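You operate a simulated robot arm through the tools that you are given. There is no shell and no other tool. Be economical: measure what you need, move in short steps, check, and stop when the job is done.

You run a simulated two-armed robot. Do the job below in one go: nothing can be reset, and whatever is moved stays where it is left.

## Task
Wipe the old grease off the gear, shut the cover again and mark the cover white.
Fine: rag and marker go back where they were. A coat counts when it lies all over at full strength: go over it till it gets no stronger. What is to be rubbed or washed off counts as gone when no trace of it is left.
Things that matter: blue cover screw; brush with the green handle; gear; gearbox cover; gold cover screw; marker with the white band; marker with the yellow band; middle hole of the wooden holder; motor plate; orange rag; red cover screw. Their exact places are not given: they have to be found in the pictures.

Only the result counts: the job must be done as asked and must still hold three seconds after the hand-in. Knocking over, shifting, dropping, spilling or breaking anything else fails it. A push-on lid holds only when it is set on centred and level and pressed home; a screw cap is set on level and turned clockwise until tight.

## Robot
Two 7-joint arms with two-finger parallel grippers on one trunk, on a base that drives. Base frame: it is fixed to the floor where the robot stands at the start and does not move with it; the origin is under the middle of the robot, x ahead of it, y to its left, z up; the surface under the hand at the start is at about z = 900. Lengths are in mm, angles in rad, forces in N, time in s.
The left shoulder is at the start at [50, 177, 1204], the right one opposite. With the tool pointing down near the work surface each hand reaches from about 220 to 700 mm from the robot's upright axis, wherever it stands, measured 20 degrees to its own side. Places, roughly: blue cover screw [800, 300, 1100]; gear [800, 300, 1200]; gearbox cover [800, 300, 1200]; gold cover screw [800, 300, 1200]; marker with the white band (3x2x14 cm) [400, 300, 1000]; marker with the yellow band (3x2x14 cm) [400, 400, 1000]; middle hole of the wooden holder [400, 300, 900]; motor plate [800, 100, 1200]; red cover screw [800, 300, 1200]. Payload 3.43 kg a hand.
The tool frame of a hand sits at the grasp point between the pads (the TCP): z along the fingers, y along the line on which they close. The tips reach 34 mm beyond it. The gripper opens to 128 mm. The fingers are 24 mm wide and 12 mm thick; the gripper's body (48 by 130 mm) begins 96 mm behind the TCP.
Orientation is that of the tool frame in the base frame, as a unit quaternion [w, x, y, z]. With the fingers straight down and closing along the base's y, the tool's x points along the base's -x, its y along +y and its z along -z.

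## Interface
- The arms move only by the tool move_arm. It takes "left_rows", "right_rows" or both (then of equal length, played together; a hand with none holds still); each is a list of rows, each a list of 7 numbers: the shift along the base's x, y, z in mm, then the turn, a rotation vector about the base's x, y, z in rad, then the closure, from 0 (fully open) to 1 (shut). In form: [[dx, dy, dz, wx, wy, wz, grip], ...]. A call has 1 to 8 rows; each row is the pose to reach, as a shift and turn from the pose commanded when the call began. Rows are played at 5 a second. More than 50 mm and 0.15 rad between two rows, or a gripper value outside its range, and nothing of the call is played. A pose out of reach is approached as far as the arm can. The call stops where the force on the tool passes 90 N (or 10 N more than at its start, if that is more) or the arm is blocked; 0.2 s more then pass. The fingers move at their own pace (about 108 mm/s each) and stop on an object; they squeeze with about 40 N. The grip force told is the motor's: it shows also when the fingers shut on nothing. Time passes only in rows, and 0.2 s behind the last, so rows that repeat a pose let the fingers close. The reply holds the time, the measured pose of the TCP, the force on the tool along the base axes, the opening and the grip force, in the units named above and with some noise, with the torque about the TCP (base axes, N m) and any sound that the robot's microphone picked up, and new pictures: "views" is both (left out), scene, wrist or none (wrist: the cameras of the hands that moved).
- Cameras (640 x 400 px; columns grow to the right, rows downward): "scene" is now at [136.8, 26.5, 1363]; the picture's right is [0.38, -0.92, 0.00], its down [-0.55, -0.23, -0.81] and it looks along [0.74, 0.31, -0.59] (base axes); focal length 247 px, centre (320, 200). "left" rides on the left gripper at [76, 11, -160] in its tool frame; the picture's right is [-0.15, 0.99, 0.00], its down [-0.88, -0.13, -0.46] and it looks along [-0.45, -0.07, 0.89] (tool axes); focal length 234 px, centre (320, 200). "right" rides on the right gripper at [76, -11, -160] in its tool frame; the picture's right is [0.15, 0.99, 0.00], its down [-0.88, 0.13, -0.46] and it looks along [-0.45, 0.07, 0.89] (tool axes); focal length 234 px, centre (320, 200).
- move_column(by): slides the trunk up (or, below 0, down) by that many mm; the arms and the scene camera ride with it, the base frame stays. It gives what a move gives, with no picture.
- roll_base(legs): drives the robot by 1 to 6 legs, each [ahead, turn to the left] in mm and rad, along the robot's own axes; the way and the turn of a leg run together, so that a leg with both is an arc; at most 1500 mm and 3.142 rad a leg. The arms and the cameras ride along, it lands a little off, and it stops where it bumps. It gives what a move gives, and a new picture of the scene camera.
- pan_tilt(pan, tilt): turns the head with the scene camera to pan (to the left, within 1.396 rad either way) and tilt (down, from -0.506 to 1.204), counted from straight ahead of the robot. It gives what a move gives, and a new picture of the scene camera.
- measure_at(camera, pixels): there is no depth. For up to 12 entries [column, row, z] of the newest picture of that camera ("zoom" is the newest enlarged one), the place [x, y] in the base frame at which the ray of that pixel passes the height z, good to about 2 mm, but the place of the scene camera against the robot may be out by one fixed shift of up to 18 mm in any direction. It takes no simulated time.
- close_up(camera, box): a new picture of the part [left, top, right, bottom] of that camera's present view, enlarged. It takes no simulated time.
- job_done(): hands the job in; it is judged then, once.

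Go step by step. Measure first, check grasps and placings, and put right what went wrong. The budget is 80 turns and 260 pictures, counting those below and the enlarged ones. Unless the task says otherwise, let go and move clear before handing in, and close with one line.

The tools are called as a command line: name --argument value ..., lists and objects as JSON in quotes. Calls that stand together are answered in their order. move_arm: Moves the arms, as the interface text tells. Its arguments: {"type":"object","properties":{"left_rows":{"type":"array","items":{"type":"array","items":{"type":"number"}}},"right_rows":{"type":"array","items":{"type":"array","items":{"type":"number"}}},"views":{"type":"string","enum":["both","scene","wrist","none"]}},"required":[]} The other tools are called the same way: move_column (by) slides the trunk up or down; roll_base (legs) drives the base; pan_tilt (pan, tilt) turns the head that bears the scene camera; measure_at (camera, pixels) gives the place at which the rays of pixels pass given heights; close_up (camera, box) takes an enlarged picture of a part of a camera's view; job_done () hands the job in.

At the start:

```text
time_s: 0.0
left_position: [386.6, 449.7, 1000.7]
left_tcp_rot: [0.001, -0.001, 1.0, 0.0]
left_contact_force: [0.6, -0.1, -0.1]
left_wrist_torque: [-0.01, -0.04, 0.01]
left_opening: 128.1
left_grip_force: 0.0
right_position: [436.1, 59.9, 999.4]
right_tcp_rot: [0.0, 0.0, 1.0, 0.0]
right_contact_force: [0.4, 0.2, -0.3]
right_wrist_torque: [-0.01, -0.02, 0.03]
right_opening: 128.0
right_grip_force: 0.0
trunk travel left (down, up): [-375.0, 26.0]
robot x, y, heading: [-2.2, -0.2, 0.001]
head pan, tilt: [0.394, 0.632]
```

scene: 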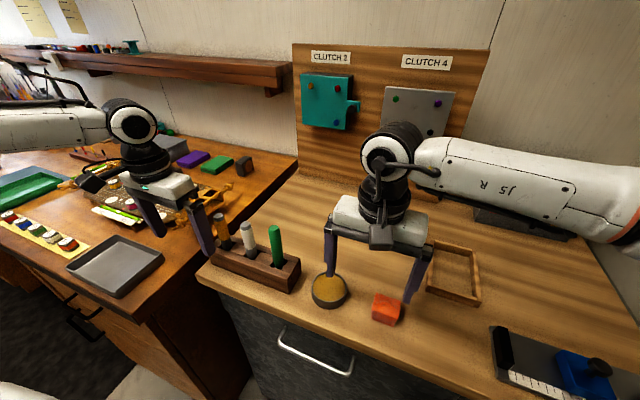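
right: 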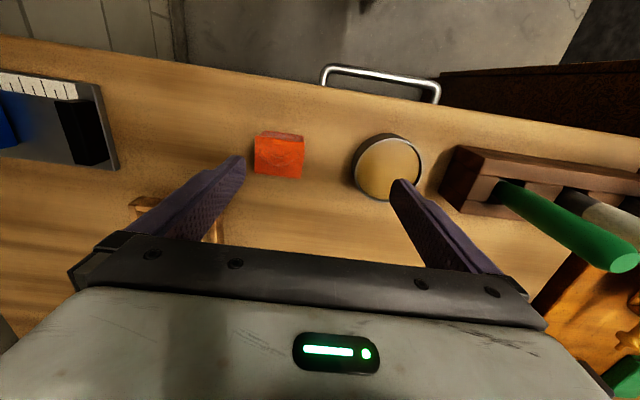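
left: 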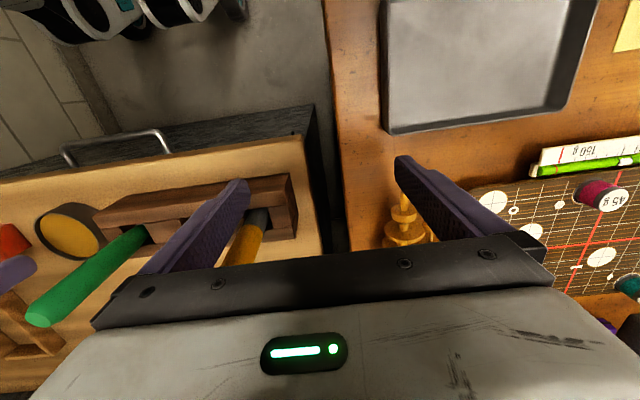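

The scene shows a board with a teal plate (CLUTCH 2) around (328,100), a grey plate (CLUTCH 4) at (418,108), the holder with sticks at (250,255), and the orange rag at (386,308). I'll enlarge these parts.

close_up --camera "scene" --box '[280, 40, 480, 165]'

close_up --camera "scene" --box '[190, 200, 430, 350]'

close_up --camera "right" --box '[220, 100, 640, 300]'

```text
3.20 times, centred on (380, 102) of scene
```

zoom: 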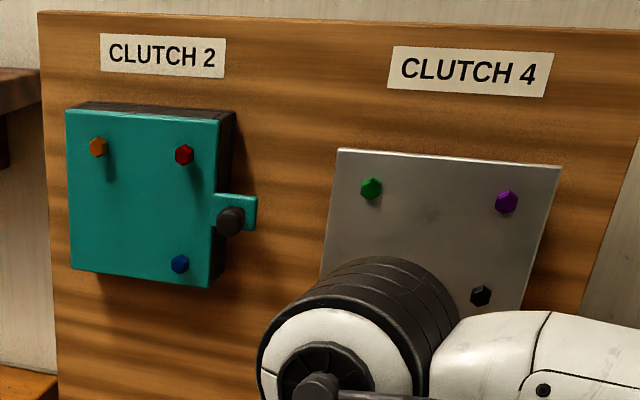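

```text
2.67 times, centred on (310, 275) of scene
```

zoom: 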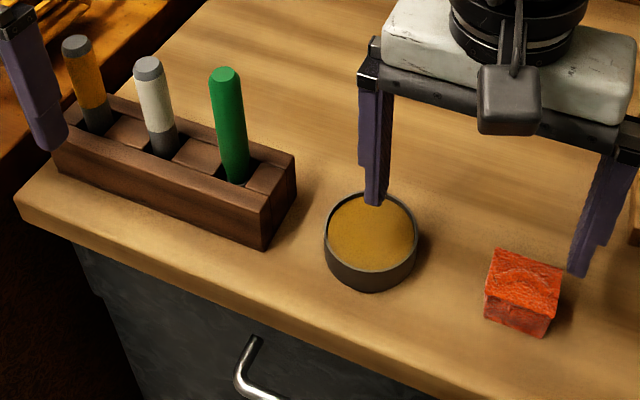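

```text
1.52 times, centred on (430, 200) of right
```

zoom: 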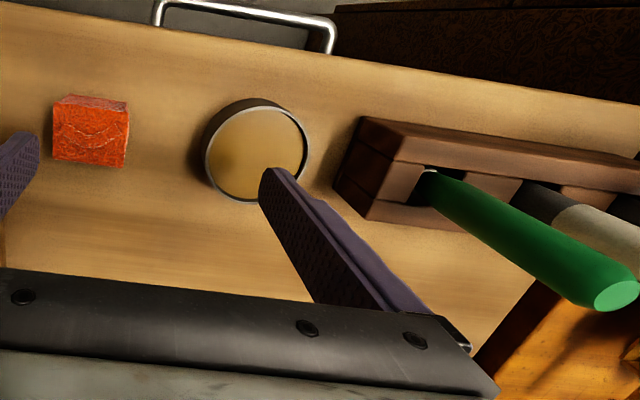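

The cover is a teal box with gold, red and blue hex screws and a black knob on a tab at right. The rag is at right-camera pixels (280,155). I'll measure the rag, markers and board corners.

measure_at --camera "right" --pixels '[[255, 137, 925], [303, 137, 925], [301, 178, 925], [255, 172, 925], [258, 133, 900], [303, 134, 900], [495, 190, 940], [565, 200, 940], [620, 255, 1040], [465, 150, 930], [445, 205, 930]]'

measure_at --camera "scene" --pixels '[[386, 300, 930], [329, 278, 930], [275, 260, 945], [249, 250, 945], [222, 243, 945], [274, 229, 1040], [247, 225, 1040], [219, 217, 1040], [352, 109, 1160], [311, 86, 1200], [337, 89, 1200], [336, 123, 1130]]'

pan_tilt --pan 0.35 --tilt 0.2

```text
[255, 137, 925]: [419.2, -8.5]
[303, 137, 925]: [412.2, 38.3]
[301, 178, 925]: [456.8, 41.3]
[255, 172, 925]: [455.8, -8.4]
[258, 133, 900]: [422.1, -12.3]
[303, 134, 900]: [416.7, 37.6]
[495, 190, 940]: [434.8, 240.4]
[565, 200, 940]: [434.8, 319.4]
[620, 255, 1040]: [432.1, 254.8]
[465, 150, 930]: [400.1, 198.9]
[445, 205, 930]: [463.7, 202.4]
```

```text
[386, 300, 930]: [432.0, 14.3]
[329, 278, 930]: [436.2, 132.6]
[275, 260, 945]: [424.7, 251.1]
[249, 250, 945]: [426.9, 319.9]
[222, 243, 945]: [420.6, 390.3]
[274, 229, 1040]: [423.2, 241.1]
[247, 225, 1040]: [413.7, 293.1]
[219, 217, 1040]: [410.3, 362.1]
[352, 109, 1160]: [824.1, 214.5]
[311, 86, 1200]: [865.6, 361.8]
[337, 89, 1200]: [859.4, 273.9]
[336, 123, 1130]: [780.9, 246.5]
```

```text
time_s: 0.9
left_position: [387.0, 450.5, 1000.4]
left_tcp_rot: [0.0, 0.0, 1.0, 0.0]
left_contact_force: [-0.3, 0.1, 0.0]
left_wrist_torque: [0.0, -0.01, 0.03]
left_opening: 128.0
left_grip_force: 0.1
right_position: [436.4, 58.6, 1000.0]
right_tcp_rot: [-0.001, 0.001, 1.0, -0.001]
right_contact_force: [-0.4, 0.0, -0.2]
right_wrist_torque: [0.0, 0.01, 0.01]
right_opening: 128.0
right_grip_force: 0.1
trunk travel left (down, up): [-375.0, 26.0]
robot x, y, heading: [-2.2, -0.2, -0.003]
head pan, tilt: [0.351, 0.201]
```

scene: 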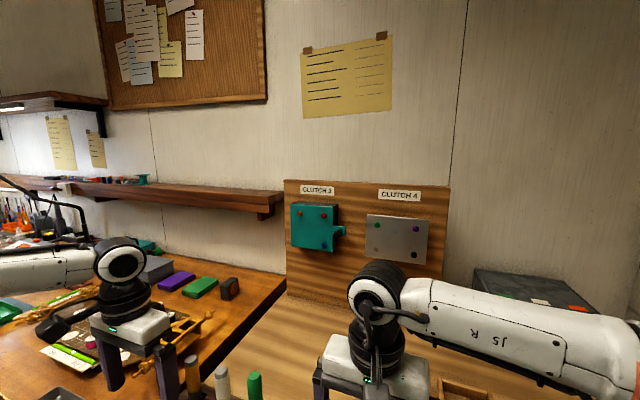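

There is a paper note on the wall at (347,75) and others at left; I'll read them.

close_up --camera "scene" --box '[295, 25, 400, 120]'

close_up --camera "scene" --box '[90, 0, 220, 90]'

close_up --camera "scene" --box '[280, 175, 440, 275]'

```text
4.21 times, centred on (348, 72) of scene
```

zoom: 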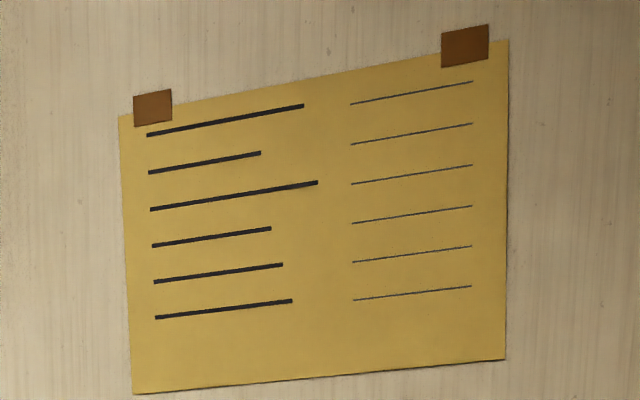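

```text
4.44 times, centred on (155, 45) of scene
```

zoom: 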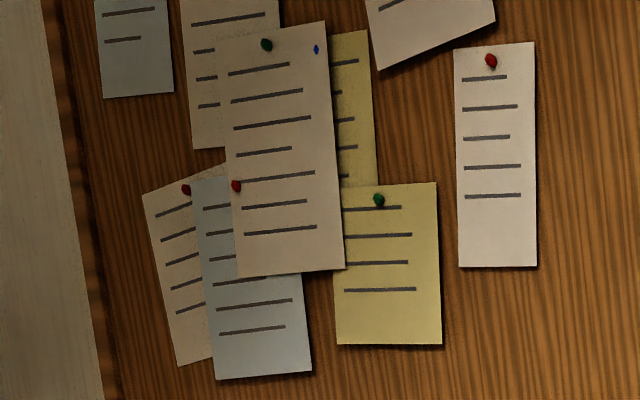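

```text
4.00 times, centred on (360, 225) of scene
```

zoom: 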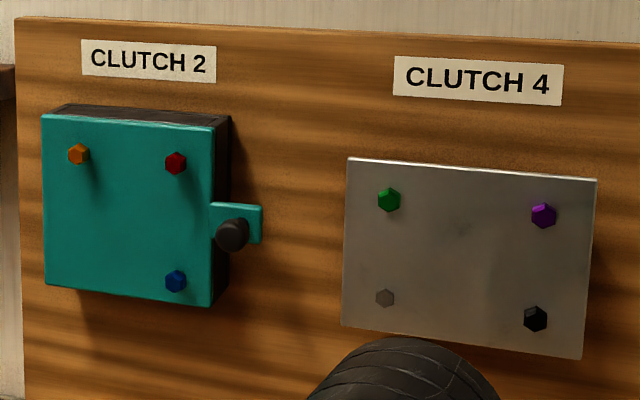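

The notes hold no text. I'll raise the left hand clear of the markers, turn it to point forward in steps, and look at the cover with its wrist camera.

move_arm --left_rows '[[0, 0, 50, 0, 0, 0, 0], [0, 0, 100, 0, 0, 0, 0], [0, 0, 150, 0, 0, 0, 0], [0, -20, 180, 0, -0.15, 0, 0], [0, -40, 200, 0, -0.3, 0, 0], [0, -60, 200, 0, -0.45, 0, 0], [0, -80, 200, 0, -0.6, 0, 0], [0, -100, 200, 0, -0.75, 0, 0]]' --views "none"

move_arm --left_rows '[[20, 0, 0, 0, -0.15, 0, 0], [40, 0, 0, 0, -0.3, 0, 0], [60, 0, 0, 0, -0.45, 0, 0], [80, 0, 0, 0, -0.6, 0, 0], [100, 0, 0, 0, -0.75, 0, 0], [100, 0, 0, 0, -0.82, 0, 0]]' --views "both"

```text
time_s: 2.7
left_position: [388.0, 350.9, 1199.2]
left_tcp_rot: [0.369, -0.002, 0.93, 0.0]
left_contact_force: [0.7, 0.1, 0.2]
left_wrist_torque: [-0.03, -0.02, -0.01]
left_opening: 128.1
left_grip_force: 0.1
right_position: [437.1, 60.9, 999.4]
right_tcp_rot: [0.0, 0.0, 1.0, 0.0]
right_contact_force: [-0.5, -0.5, 1.3]
right_wrist_torque: [-0.03, 0.0, 0.0]
right_opening: 127.9
right_grip_force: 0.1
trunk travel left (down, up): [-375.0, 26.0]
robot x, y, heading: [-1.8, -1.2, -0.003]
head pan, tilt: [0.351, 0.201]
```

```text
time_s: 4.1
left_position: [487.0, 349.4, 1199.9]
left_tcp_rot: [0.708, -0.001, 0.707, 0.0]
left_contact_force: [0.9, 0.4, 0.1]
left_wrist_torque: [0.02, -0.02, -0.01]
left_opening: 128.1
left_grip_force: 0.1
left hand out of reach, approached as far as the arm can: row 3, 4
right_position: [436.3, 58.2, 1000.0]
right_tcp_rot: [-0.001, 0.0, 1.0, 0.0]
right_contact_force: [0.1, -1.0, -0.5]
right_wrist_torque: [-0.04, 0.01, 0.02]
right_opening: 127.8
right_grip_force: 0.0
trunk travel left (down, up): [-375.0, 26.0]
robot x, y, heading: [-1.7, -2.0, -0.004]
head pan, tilt: [0.351, 0.201]
```

scene: 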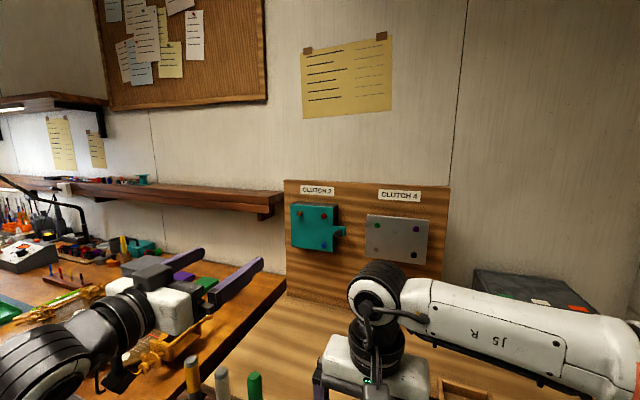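
left: 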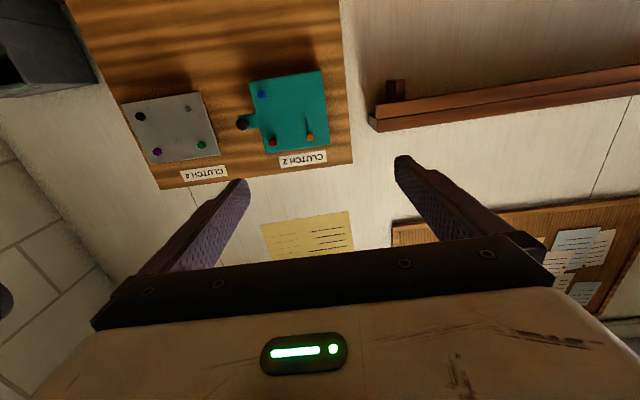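

The left camera sees the cover (upside-down picture): knob (243,124), gold screw (310,137), red (272,142), blue (262,94). I'll measure from here, then again from a moved place to triangulate.

measure_at --camera "left" --pixels '[[243, 124, 1224], [310, 137, 1224], [272, 142, 1224], [262, 94, 1224], [249, 79, 1224], [320, 70, 1224], [326, 146, 1224], [265, 153, 1224], [142, 116, 1224], [352, 165, 1224]]'

close_up --camera "left" --box '[220, 50, 360, 190]'

move_arm --left_rows '[[30, -30, -30, 0, 0, 0, 0], [50, -60, -60, 0, 0, 0, 0], [50, -60, -100, 0, 0, 0, 0], [50, -60, -100, 0, 0, 0, 0]]' --views "wrist"

```text
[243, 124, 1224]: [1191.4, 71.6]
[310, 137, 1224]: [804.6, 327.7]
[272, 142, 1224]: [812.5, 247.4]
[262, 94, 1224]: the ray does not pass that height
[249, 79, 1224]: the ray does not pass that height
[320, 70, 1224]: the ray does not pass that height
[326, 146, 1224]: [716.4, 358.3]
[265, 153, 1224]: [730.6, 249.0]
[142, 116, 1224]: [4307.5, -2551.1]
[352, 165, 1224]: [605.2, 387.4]
```

```text
2.86 times, centred on (290, 120) of left
```

zoom: 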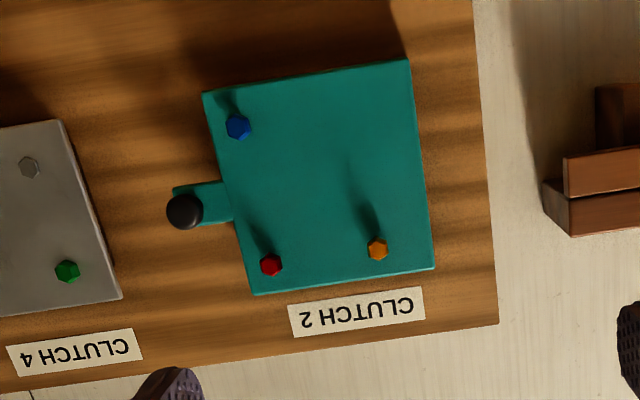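

```text
refused: row 1 steps farther than a row can; nothing moved
```

The cover has no left-bottom screw and the knob sits on a tab at mid right. I'll redo the move with smaller steps.

move_arm --left_rows '[[20, -20, -30, 0, 0, 0, 0], [40, -40, -60, 0, 0, 0, 0], [50, -60, -90, 0, 0, 0, 0], [80, -60, -120, 0, 0, 0, 0], [80, -60, -120, 0, 0, 0, 0]]' --views "wrist"

```text
time_s: 5.3
left_position: [569.0, 288.5, 1080.7]
left_tcp_rot: [0.707, 0.0, 0.707, 0.0]
left_contact_force: [-0.3, -0.4, 0.6]
left_wrist_torque: [0.01, 0.0, 0.01]
left_opening: 127.9
left_grip_force: 0.1
right_position: [437.4, 59.8, 999.6]
right_tcp_rot: [0.0, 0.0, 1.0, 0.0]
right_contact_force: [-0.6, 0.2, 0.5]
right_wrist_torque: [0.02, -0.01, 0.02]
right_opening: 128.1
right_grip_force: 0.2
trunk travel left (down, up): [-375.0, 26.0]
robot x, y, heading: [2.4, 0.3, 0.003]
head pan, tilt: [0.351, 0.201]
```

left: 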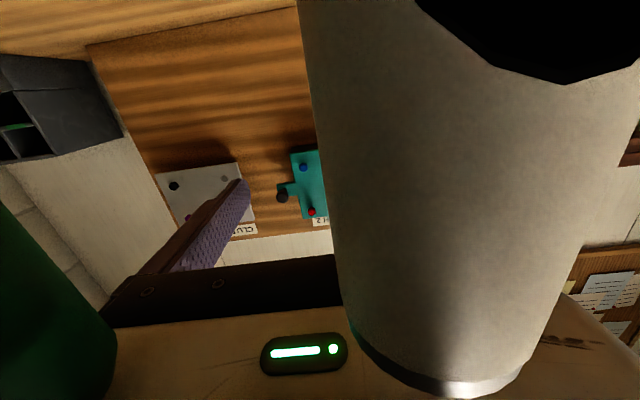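

The hand camera is right at the white marker—too low. I'll back up at once to z≈1150 and move forward.

move_arm --left_rows '[[0, 0, 45, 0, 0, 0, 0], [0, 0, 90, 0, 0, 0, 0], [30, 0, 110, 0, 0, 0, 0], [60, 0, 120, 0, 0, 0, 0], [60, 0, 120, 0, 0, 0, 0]]' --views "both"

close_up --camera "left" --box '[160, 0, 480, 200]'

```text
time_s: 6.5
left_position: [627.9, 289.7, 1202.3]
left_tcp_rot: [0.707, 0.0, 0.707, -0.001]
left_contact_force: [-0.1, 0.3, -0.4]
left_wrist_torque: [0.01, 0.02, 0.02]
left_opening: 128.1
left_grip_force: 0.0
right_position: [437.4, 59.1, 999.6]
right_tcp_rot: [0.0, 0.0, 1.0, 0.0]
right_contact_force: [0.9, 0.6, 0.4]
right_wrist_torque: [-0.01, 0.02, 0.02]
right_opening: 128.2
right_grip_force: 0.0
trunk travel left (down, up): [-375.0, 26.0]
robot x, y, heading: [2.2, -2.3, 0.0]
head pan, tilt: [0.351, 0.201]
```

scene: 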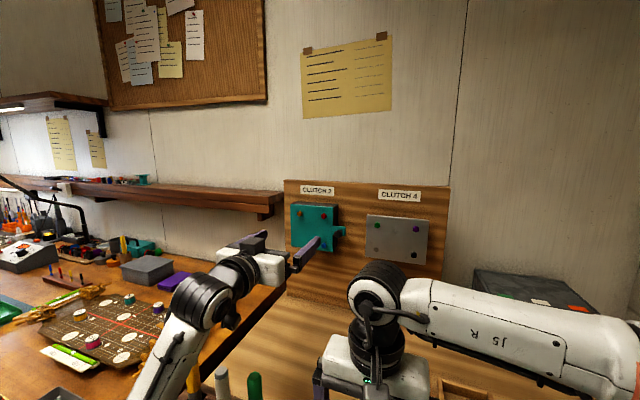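
left: 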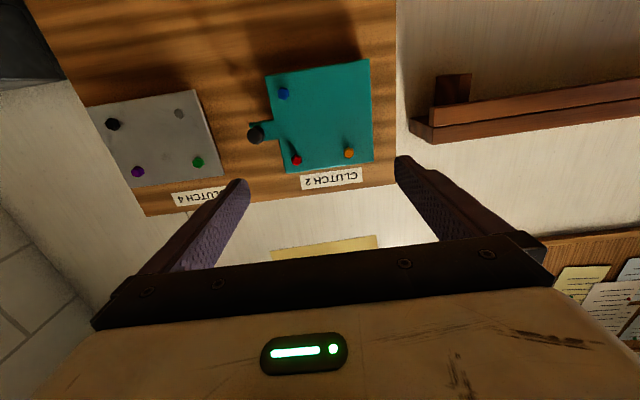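

```text
2.00 times, centred on (320, 100) of left
```

zoom: 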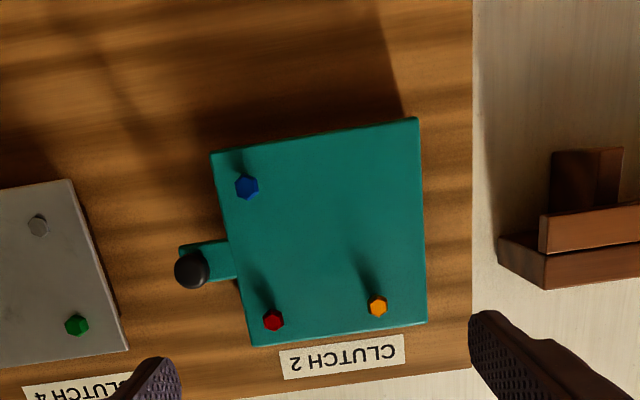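

Triangulating the two views, the cover face is about x≈805, y 230..363, z 1109..1241, with the knob near y≈207, z≈1176. I'll move closer toward the knob and look.

move_arm --left_rows '[[20, -35, -5, 0, 0, 0, 0], [40, -70, -20, 0, 0, 0, 0], [70, -82, -26, 0, 0, 0, 0], [70, -82, -26, 0, 0, 0, 0]]' --views "both"

close_up --camera "left" --box '[220, 20, 460, 170]'

close_up --camera "scene" --box '[270, 180, 350, 260]'

```text
time_s: 7.5
left_position: [696.7, 208.6, 1173.5]
left_tcp_rot: [0.707, 0.0, 0.707, 0.0]
left_contact_force: [-0.6, 0.9, -1.0]
left_wrist_torque: [-0.04, -0.03, -0.01]
left_opening: 127.9
left_grip_force: 0.1
right_position: [435.3, 59.4, 1000.4]
right_tcp_rot: [0.0, 0.0, 1.0, 0.0]
right_contact_force: [0.7, 0.1, 1.1]
right_wrist_torque: [0.03, -0.01, -0.03]
right_opening: 128.2
right_grip_force: 0.0
trunk travel left (down, up): [-375.0, 26.0]
robot x, y, heading: [2.3, 1.5, 0.003]
head pan, tilt: [0.351, 0.201]
```

scene: 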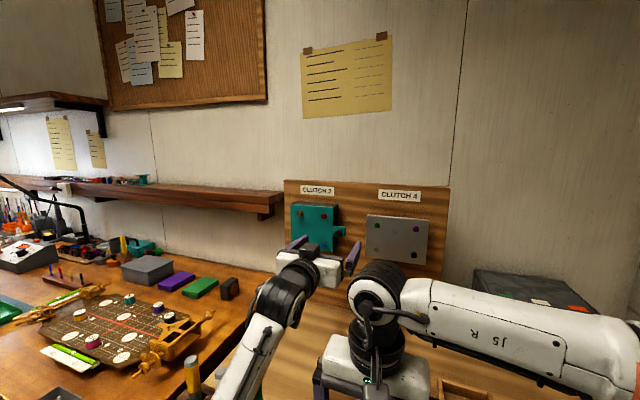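
left: 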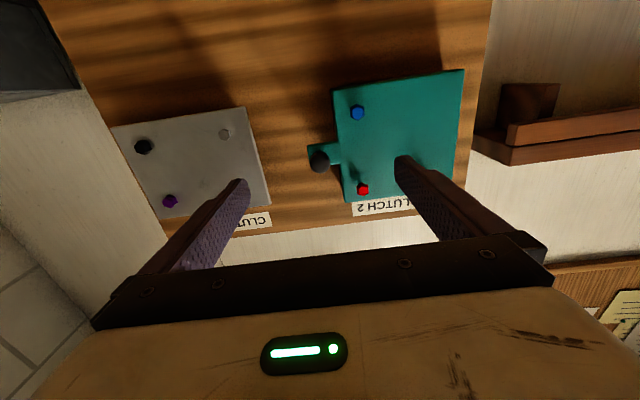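

```text
2.67 times, centred on (340, 95) of left
```

zoom: 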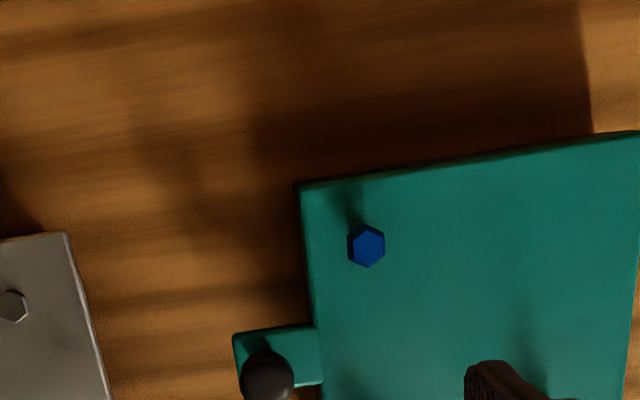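

```text
5.00 times, centred on (310, 220) of scene
```

zoom: 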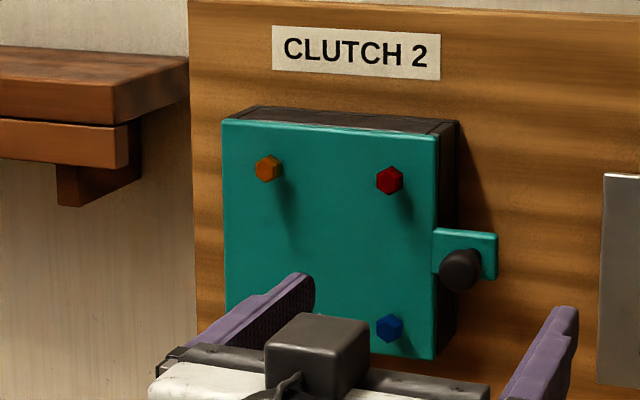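

Combining views 2 and 3 puts the knob front at about (779,207,1175), the cover face at x≈807, and screw heads at x≈787 (blue y252 z1132, red y252 z1219, gold y325 z1219). I'll advance half-open around the knob and close on it.

move_arm --left_rows '[[20, 0, 0, 0, 0, 0, 0.5], [40, -1, 1, 0, 0, 0, 0.5], [60, -1, 1, 0, 0, 0, 0.5], [66, -1, 1, 0, 0, 0, 0.5], [66, -1, 1, 0, 0, 0, 0.5]]' --views "both"

```text
time_s: 8.7
left_position: [763.2, 207.3, 1174.3]
left_tcp_rot: [0.707, 0.0, 0.707, 0.0]
left_contact_force: [-0.3, -0.8, 0.7]
left_wrist_torque: [0.04, 0.02, -0.02]
left_opening: 64.0
left_grip_force: 0.0
right_position: [437.0, 58.8, 1000.5]
right_tcp_rot: [0.001, 0.0, 1.0, 0.0]
right_contact_force: [0.6, 0.1, -0.7]
right_wrist_torque: [0.02, -0.01, -0.01]
right_opening: 128.1
right_grip_force: 0.1
trunk travel left (down, up): [-375.0, 26.0]
robot x, y, heading: [0.0, -0.0, 0.001]
head pan, tilt: [0.351, 0.201]
```

scene: 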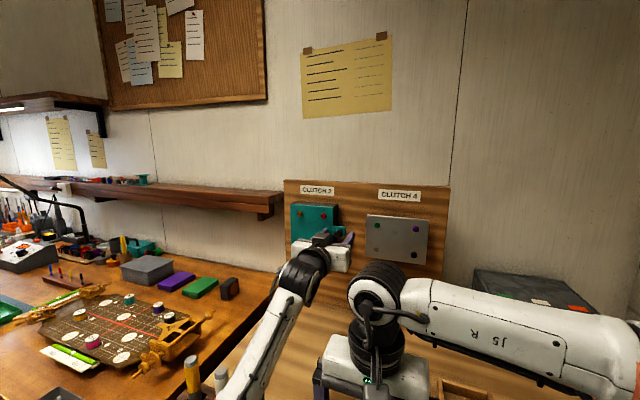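
left: 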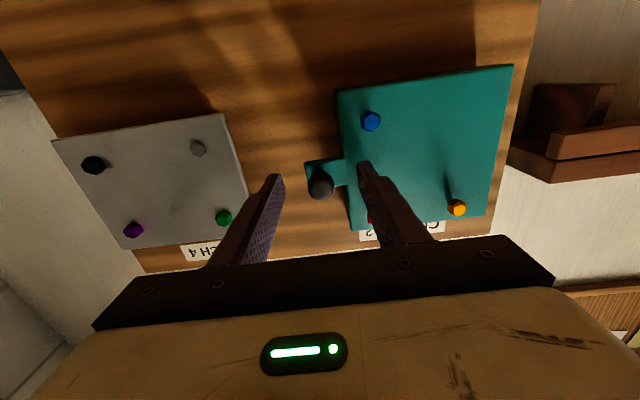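

The knob (320,187) lies between the fingertips. I'll close on it and then probe with a small 6 mm pull.

move_arm --left_rows '[[0, 0, 0, 0, 0, 0, 1], [0, 0, 0, 0, 0, 0, 1], [0, 0, 0, 0, 0, 0, 1], [0, 0, 0, 0, 0, 0, 1]]' --views "wrist"

move_arm --left_rows '[[-3, 0, 0, 0, 0, 0, 1], [-6, 0, 0, 0, 0, 0, 1], [-6, 0, 0, 0, 0, 0, 1]]' --views "wrist"

```text
time_s: 9.7
left_position: [762.0, 207.5, 1175.5]
left_tcp_rot: [0.707, -0.002, 0.707, 0.0]
left_contact_force: [1.2, 1.6, 1.5]
left_wrist_torque: [0.0, -0.01, 0.04]
left_opening: 21.0
left_grip_force: 44.8
right_position: [436.1, 59.7, 999.8]
right_tcp_rot: [0.0, 0.0, 1.0, -0.001]
right_contact_force: [0.4, 0.7, 0.8]
right_wrist_torque: [0.0, 0.02, 0.01]
right_opening: 127.9
right_grip_force: 0.0
trunk travel left (down, up): [-375.0, 26.0]
robot x, y, heading: [-0.8, 0.5, -0.0]
head pan, tilt: [0.351, 0.201]
```

left: 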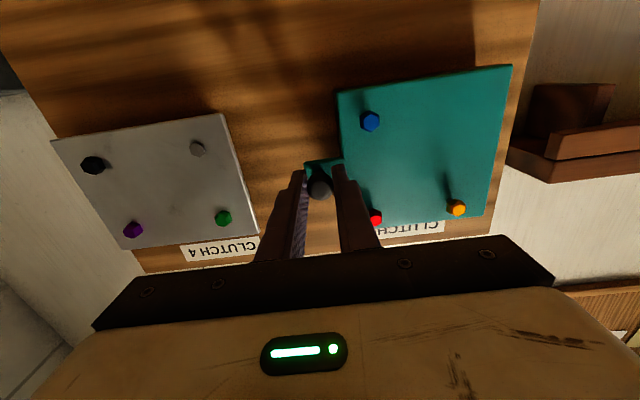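

```text
time_s: 10.5
left_position: [756.6, 208.8, 1175.4]
left_tcp_rot: [0.707, -0.001, 0.707, 0.0]
left_contact_force: [2.6, 5.9, 2.2]
left_wrist_torque: [0.01, -0.16, 0.0]
left_opening: 20.9
left_grip_force: 45.0
right_position: [436.0, 60.0, 999.9]
right_tcp_rot: [0.001, -0.001, 1.0, -0.001]
right_contact_force: [-0.5, 0.0, 0.1]
right_wrist_torque: [0.0, -0.02, -0.03]
right_opening: 128.0
right_grip_force: 0.0
trunk travel left (down, up): [-375.0, 26.0]
robot x, y, heading: [-0.5, 1.1, -0.001]
head pan, tilt: [0.351, 0.201]
```

left: 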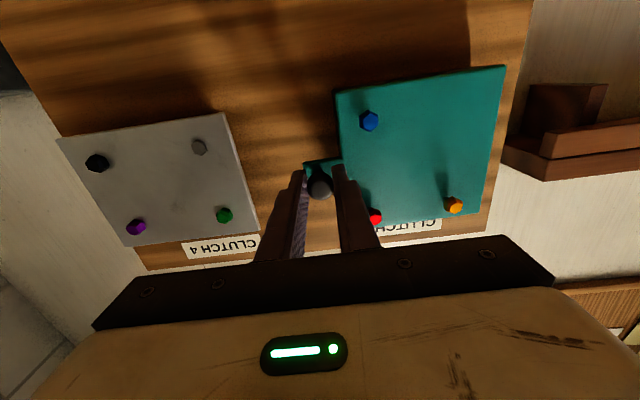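

The knob came 6 mm with only ~3 N, so the cover swings on a left-side hinge. I'll swing it along an arc about (810,365), turning the hand with it.

move_arm --left_rows '[[-9, 4, 0, 0, 0, -0.08, 1], [-17, 8, 0, 0, 0, -0.15, 1], [-28, 14, 0, 0, 0, -0.22, 1], [-38, 20, 0, 0, 0, -0.3, 1], [-38, 20, 0, 0, 0, -0.3, 1]]' --views "both"

```text
time_s: 11.7
left_position: [719.0, 228.8, 1175.3]
left_tcp_rot: [0.7, 0.106, 0.699, -0.106]
left_contact_force: [0.9, 4.0, 1.3]
left_wrist_torque: [0.09, -0.02, 0.14]
left_opening: 20.9
left_grip_force: 44.3
right_position: [436.0, 59.9, 1000.3]
right_tcp_rot: [-0.001, 0.0, 1.0, -0.001]
right_contact_force: [-0.1, 0.4, -0.2]
right_wrist_torque: [0.02, 0.0, -0.01]
right_opening: 127.9
right_grip_force: 0.0
trunk travel left (down, up): [-375.0, 26.0]
robot x, y, heading: [3.0, -0.8, -0.002]
head pan, tilt: [0.351, 0.201]
```

scene: 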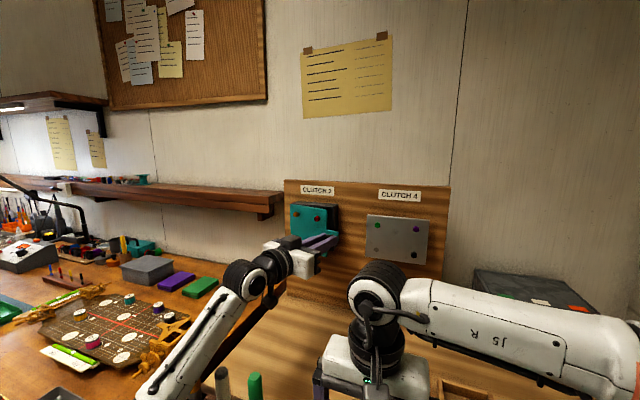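
left: 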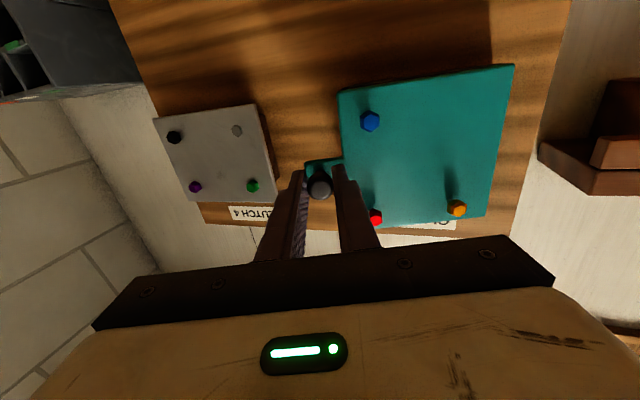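

The cover swings open smoothly with hardly any force. I'll continue the arc.

move_arm --left_rows '[[-19.4, 15.2, 0, 0, 0, -0.149, 1], [-36.4, 33.1, 0, 0, 0, -0.298, 1], [-50.4, 53.4, 0, 0, 0, -0.447, 1], [-61.4, 75.6, 0, 0, 0, -0.596, 1], [-68.8, 99.2, 0, 0, 0, -0.745, 1], [-72.7, 123.5, 0, 0, 0, -0.894, 1], [-72.7, 123.5, 0, 0, 0, -0.894, 1]]' --views "both"

```text
time_s: 13.3
left_position: [644.2, 350.0, 1178.7]
left_tcp_rot: [0.586, 0.4, 0.582, -0.398]
left_contact_force: [-9.0, -4.3, 2.7]
left_wrist_torque: [0.61, 0.17, -0.57]
left_opening: 20.8
left_grip_force: 45.2
right_position: [435.2, 59.8, 1001.8]
right_tcp_rot: [0.0, -0.001, 1.0, 0.0]
right_contact_force: [-0.1, 1.1, -0.1]
right_wrist_torque: [-0.02, 0.0, 0.01]
right_opening: 128.3
right_grip_force: 0.1
trunk travel left (down, up): [-375.0, 26.0]
robot x, y, heading: [0.6, -1.4, 0.005]
head pan, tilt: [0.351, 0.201]
```

scene: 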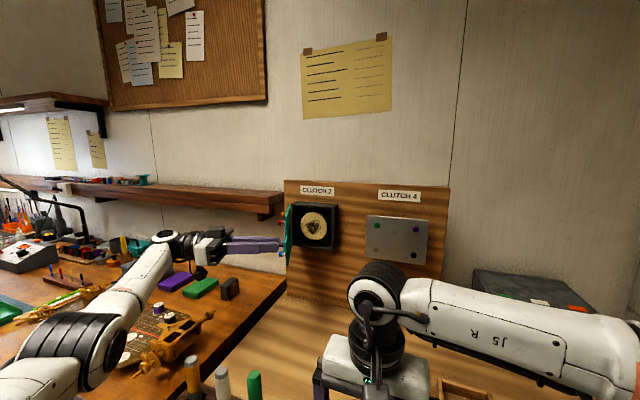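
left: 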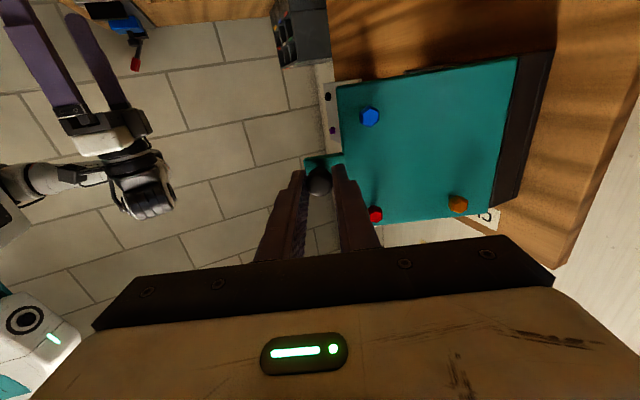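

The gear is bared (scene (315,226)), with a dark grease patch. I'll swing a little further to ~85-90° and let go.

move_arm --left_rows '[[0, 12.4, -2, 0, 0, -0.075, 1], [1, 24.8, -3, 0, 0, -0.15, 1], [2.5, 37, -3, 0, 0, -0.225, 1], [5, 49, -3, 0, 0, -0.3, 1], [5, 49, -3, 0, 0, -0.3, 1]]' --views "scene"

close_up --camera "scene" --box '[270, 180, 350, 260]'

```text
time_s: 14.1
left_position: [639.6, 367.5, 1177.1]
left_tcp_rot: [0.586, 0.394, 0.579, -0.406]
left_contact_force: [25.9, 2.6, -0.3]
left_wrist_torque: [0.67, 0.44, 0.48]
left_opening: 21.1
left_grip_force: 44.8
left hand out of reach, approached as far as the arm can: row 1, 2, 3
right_position: [439.6, 59.7, 997.9]
right_tcp_rot: [-0.001, 0.0, 1.0, 0.0]
right_contact_force: [-0.4, -0.1, 0.1]
right_wrist_torque: [0.02, 0.04, -0.02]
right_opening: 127.7
right_grip_force: 0.1
trunk travel left (down, up): [-375.0, 26.0]
robot x, y, heading: [-1.2, 0.6, -0.003]
head pan, tilt: [0.351, 0.201]
stopped in row 3 (left hand): the arm was blocked; the commanded pose is now the measured one
```

scene: 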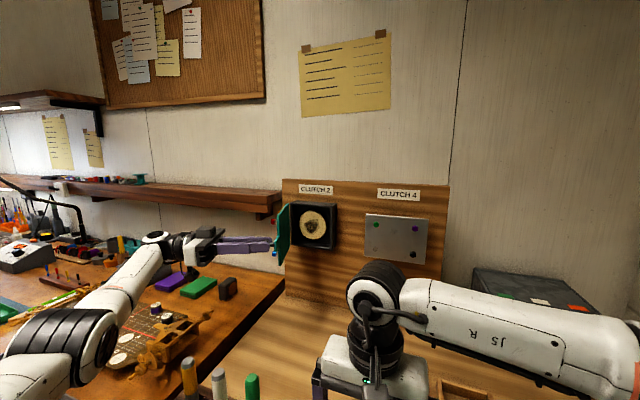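

```text
5.00 times, centred on (310, 220) of scene
```

zoom: 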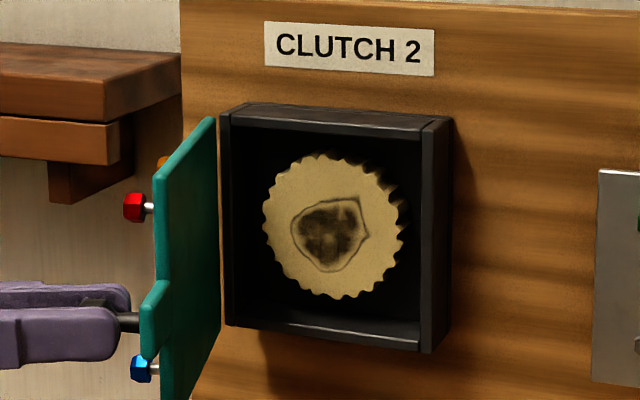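

The cover is open ~80°; the arm can't turn it further this way. I'll let go of the knob and back off along the fingers.

move_arm --left_rows '[[0, 0, 0, 0, 0, 0, 0.5], [0, 0, 0, 0, 0, 0, 0.5], [-6, 16, 0, 0, 0, 0, 0.5], [-13, 35, 0, 0, 0, 0, 0.5], [-25, 60, 0, 0, 0, 0, 0.5], [-60, 75, 0, 0, 0, 0, 0.5], [-100, 75, 0, 0, 0, 0, 0.5], [-140, 75, 0, 0, 0, 0, 0.5]]' --views "both"

```text
time_s: 15.9
left_position: [492.9, 442.9, 1180.8]
left_tcp_rot: [0.587, 0.398, 0.575, -0.408]
left_contact_force: [0.1, 0.0, 0.0]
left_wrist_torque: [-0.01, 0.01, 0.02]
left_opening: 63.9
left_grip_force: 0.1
left hand out of reach, approached as far as the arm can: row 3, 4, 5
right_position: [437.9, 60.3, 999.9]
right_tcp_rot: [0.0, 0.0, 1.0, 0.0]
right_contact_force: [0.0, -0.2, -0.1]
right_wrist_torque: [0.0, 0.01, 0.0]
right_opening: 128.0
right_grip_force: 0.0
trunk travel left (down, up): [-375.0, 26.0]
robot x, y, heading: [0.9, 1.0, -0.0]
head pan, tilt: [0.351, 0.201]
```

scene: 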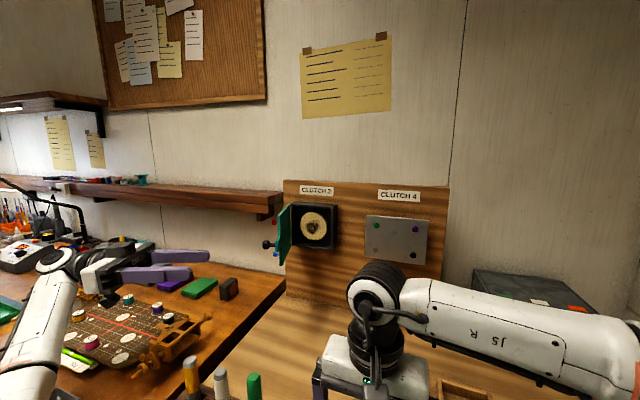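
left: 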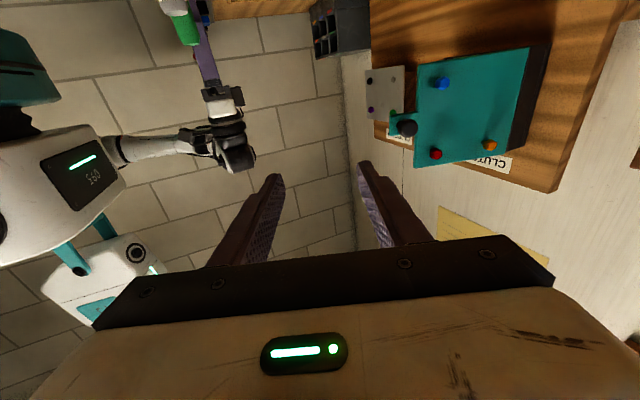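

The cover stays where I left it, and the knob is free. Next I park the right hand aside, and bring the left hand back to pointing down, closing along x, above the rag.

move_arm --right_rows '[[0, 0, 50, 0, 0, 0, 0], [0, 0, 100, 0, 0, 0, 0], [0, -40, 120, 0, 0, 0, 0], [-20, -85, 120, 0, 0, 0, 0], [-40, -130, 120, 0, 0, 0, 0], [-60, -175, 120, 0, 0, 0, 0], [-60, -220, 120, 0, 0, 0, 0], [-60, -260, 120, 0, 0, 0, 0]]' --left_rows '[[0, 0, 0, 0, 0, 0.15, 0.5], [-10, -10, 0, 0, 0, 0.3, 0.5], [-20, -20, 0, 0, 0, 0.45, 0.5], [-30, -30, 0, 0, 0, 0.6, 0.5], [-40, -40, 0, 0, 0, 0.75, 0.5], [-50, -50, 0, 0, 0, 0.9, 0.5], [-50, -60, 0, 0, 0, 1.05, 0.5], [-50, -70, 0, 0, 0, 1.2, 0.5]]' --views "none"

move_arm --left_rows '[[0, 0, 10, 0, 0.15, 0, 0.5], [0, 0, 20, 0, 0.3, 0, 0.5], [0, -20, 30, 0, 0.45, 0, 0.5], [0, -40, 40, 0, 0.6, 0, 0.5], [0, -60, 40, 0, 0.75, 0, 0.5], [0, -80, 40, 0, 0.9, 0, 0.5], [0, -100, 40, 0, 1.05, 0, 0.5], [0, -120, 40, 0, 1.2, 0, 0.5]]' --views "scene"

```text
time_s: 17.7
left_position: [458.5, 383.4, 1180.0]
left_tcp_rot: [0.715, 0.003, 0.7, -0.005]
left_contact_force: [0.1, 1.1, -0.8]
left_wrist_torque: [0.04, 0.01, -0.01]
left_opening: 64.0
left_grip_force: 0.0
left hand out of reach, approached as far as the arm can: row 8
right_position: [377.2, -201.0, 1118.9]
right_tcp_rot: [0.0, -0.001, 1.0, 0.001]
right_contact_force: [0.7, 0.7, -0.6]
right_wrist_torque: [0.01, -0.02, -0.01]
right_opening: 128.0
right_grip_force: 0.1
trunk travel left (down, up): [-375.0, 26.0]
robot x, y, heading: [1.3, 0.2, 0.002]
head pan, tilt: [0.351, 0.201]
```

```text
time_s: 19.5
left_position: [458.8, 263.3, 1218.2]
left_tcp_rot: [0.193, -0.001, 0.981, -0.005]
left_contact_force: [-0.2, 0.3, -0.5]
left_wrist_torque: [0.01, 0.02, 0.03]
left_opening: 64.1
left_grip_force: 0.1
right_position: [376.4, -200.9, 1120.5]
right_tcp_rot: [0.0, 0.0, 1.0, 0.001]
right_contact_force: [0.2, -0.1, -0.2]
right_wrist_torque: [0.03, -0.02, -0.02]
right_opening: 127.9
right_grip_force: 0.2
trunk travel left (down, up): [-375.0, 26.0]
robot x, y, heading: [2.2, 0.5, 0.001]
head pan, tilt: [0.351, 0.201]
```

scene: 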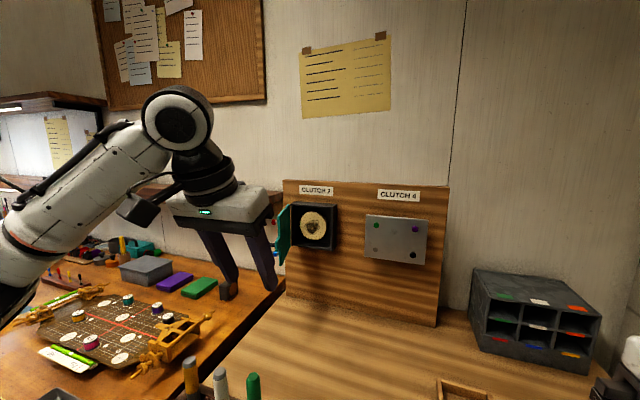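

Now I finish the pitch (≈0.385 rad), then yaw +90° while moving over the rag.

move_arm --left_rows '[[-5, -40, 0, 0, 0.13, 0, 0.3], [-10, -80, 0, 0, 0.26, 0, 0.3], [-15, -120, 0, 0, 0.385, 0, 0.3], [-20, -160, 0, 0, 0.385, 0, 0.3]]' --views "none"

move_arm --left_rows '[[0, -20, -20, 0, 0, 0.15, 0.3], [0, -40, -40, 0, 0, 0.3, 0.3], [0, -60, -60, 0, 0, 0.45, 0.3], [0, -80, -80, 0, 0, 0.6, 0.3], [0, -86, -100, 0, 0, 0.75, 0.3], [0, -86, -120, 0, 0, 0.9, 0.3], [0, -86, -120, 0, 0, 1.05, 0.3], [0, -86, -120, 0, 0, 1.2, 0.3]]' --views "both"

```text
time_s: 20.5
left_position: [437.6, 103.3, 1218.1]
left_tcp_rot: [0.002, -0.002, 1.0, -0.006]
left_contact_force: [-0.6, -0.7, -0.4]
left_wrist_torque: [0.01, -0.01, 0.03]
left_opening: 89.8
left_grip_force: 0.0
right_position: [376.8, -201.0, 1119.8]
right_tcp_rot: [0.0, -0.001, 1.0, 0.001]
right_contact_force: [-0.3, 0.3, 0.1]
right_wrist_torque: [0.03, 0.05, -0.02]
right_opening: 128.0
right_grip_force: 0.0
trunk travel left (down, up): [-375.0, 26.0]
robot x, y, heading: [2.7, -0.6, -0.006]
head pan, tilt: [0.351, 0.201]
```

```text
time_s: 22.3
left_position: [439.3, 17.4, 1098.6]
left_tcp_rot: [0.006, -0.567, 0.824, -0.002]
left_contact_force: [-0.2, 0.7, -0.5]
left_wrist_torque: [0.02, 0.02, 0.0]
left_opening: 89.6
left_grip_force: 0.0
right_position: [377.5, -200.7, 1120.3]
right_tcp_rot: [0.0, 0.0, 1.0, 0.001]
right_contact_force: [-0.5, 0.2, 0.0]
right_wrist_torque: [0.03, 0.0, 0.0]
right_opening: 128.1
right_grip_force: 0.1
trunk travel left (down, up): [-375.0, 26.0]
robot x, y, heading: [1.6, 1.8, -0.008]
head pan, tilt: [0.351, 0.201]
```

scene: 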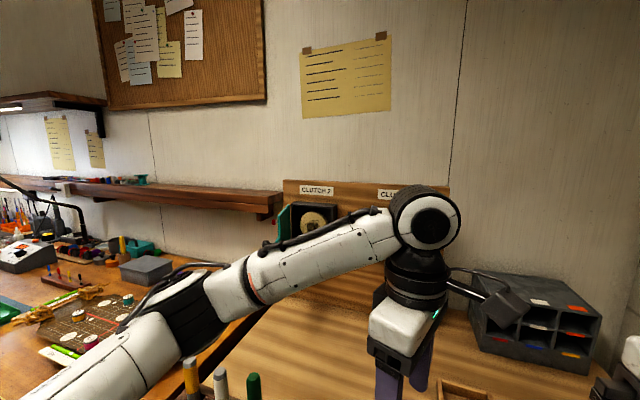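
left: 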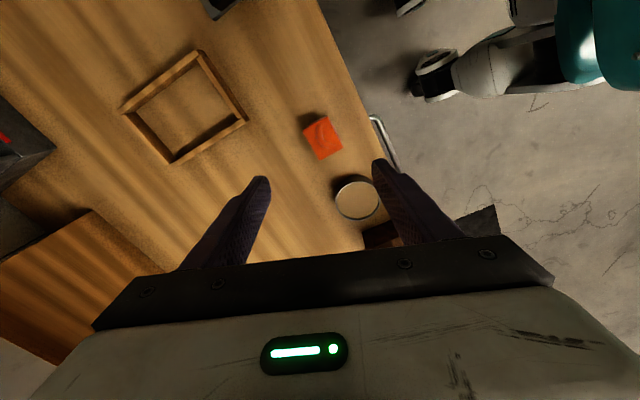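

I'll finish the yaw and descend some, then measure the rag with this camera.

move_arm --left_rows '[[0, 0, -20, 0, 0, 0.13, 0.3], [0, 0, -40, 0, 0, 0.26, 0.3], [0, 0, -60, 0, 0, 0.368, 0.3], [0, 0, -60, 0, 0, 0.368, 0.3]]' --views "wrist"

close_up --camera "left" --box '[220, 70, 420, 195]'

```text
time_s: 23.3
left_position: [439.3, 18.3, 1038.8]
left_tcp_rot: [-0.006, 0.707, -0.707, 0.002]
left_contact_force: [-0.6, -0.2, 0.4]
left_wrist_torque: [0.01, 0.0, 0.02]
left_opening: 89.5
left_grip_force: 0.1
right_position: [376.9, -200.8, 1120.5]
right_tcp_rot: [0.0, 0.0, 1.0, 0.001]
right_contact_force: [-0.3, -0.7, 0.3]
right_wrist_torque: [0.01, 0.02, -0.04]
right_opening: 128.0
right_grip_force: 0.1
trunk travel left (down, up): [-375.0, 26.0]
robot x, y, heading: [-1.4, 2.9, -0.005]
head pan, tilt: [0.351, 0.201]
```

left: 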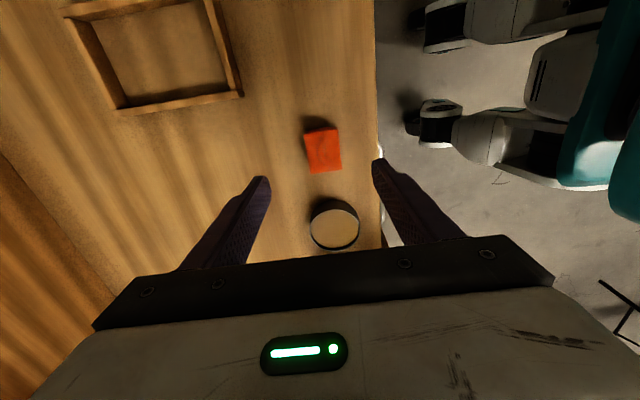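

```text
3.20 times, centred on (320, 132) of left
```

zoom: 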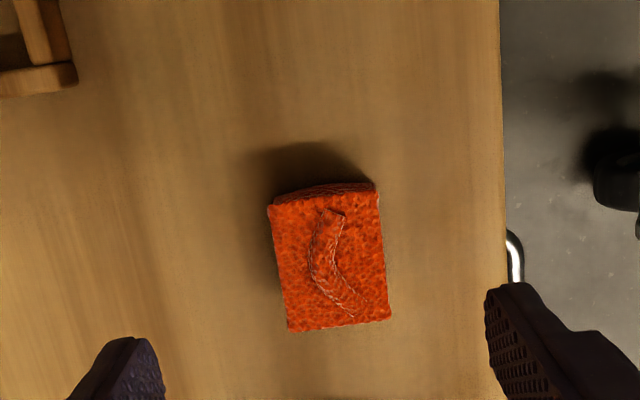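

measure_at --camera "zoom" --pixels '[[270, 204, 925], [379, 191, 925], [391, 321, 925], [289, 332, 925], [275, 193, 900], [376, 183, 900], [270, 204, 935], [391, 321, 935]]'

```text
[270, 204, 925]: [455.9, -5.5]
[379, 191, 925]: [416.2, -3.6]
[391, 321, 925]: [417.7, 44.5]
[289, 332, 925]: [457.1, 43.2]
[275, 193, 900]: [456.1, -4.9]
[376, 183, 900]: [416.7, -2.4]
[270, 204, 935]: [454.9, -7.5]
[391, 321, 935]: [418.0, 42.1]
```

The rag is about 40×48 mm, top at z≈925, centred (437,19.5). I'll descend to TCP z≈944, gripping the upper part so it sticks out beyond the tips.

move_arm --left_rows '[[-2, 1.5, -40, 0, 0, 0, 0.3], [-2, 1.5, -70, 0, 0, 0, 0.3], [-2, 1.5, -94, 0, 0, 0, 0.3], [-2, 1.5, -94, 0, 0, 0, 1], [-2, 1.5, -94, 0, 0, 0, 1], [-2, 1.5, -94, 0, 0, 0, 1]]' --views "wrist"

```text
time_s: 24.7
left_position: [435.8, 18.4, 944.4]
left_tcp_rot: [-0.006, 0.708, -0.706, 0.002]
left_contact_force: [0.2, 0.0, -0.4]
left_wrist_torque: [-0.04, 0.02, 0.0]
left_opening: 38.8
left_grip_force: 40.1
right_position: [377.6, -199.0, 1120.7]
right_tcp_rot: [0.0, 0.0, 1.0, 0.0]
right_contact_force: [0.4, -0.4, -0.7]
right_wrist_torque: [0.0, 0.0, -0.01]
right_opening: 127.7
right_grip_force: 0.1
trunk travel left (down, up): [-375.0, 26.0]
robot x, y, heading: [1.6, -2.0, 0.001]
head pan, tilt: [0.351, 0.201]
```

left: 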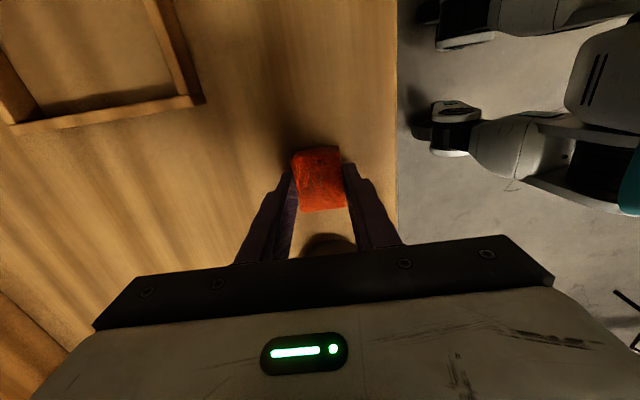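

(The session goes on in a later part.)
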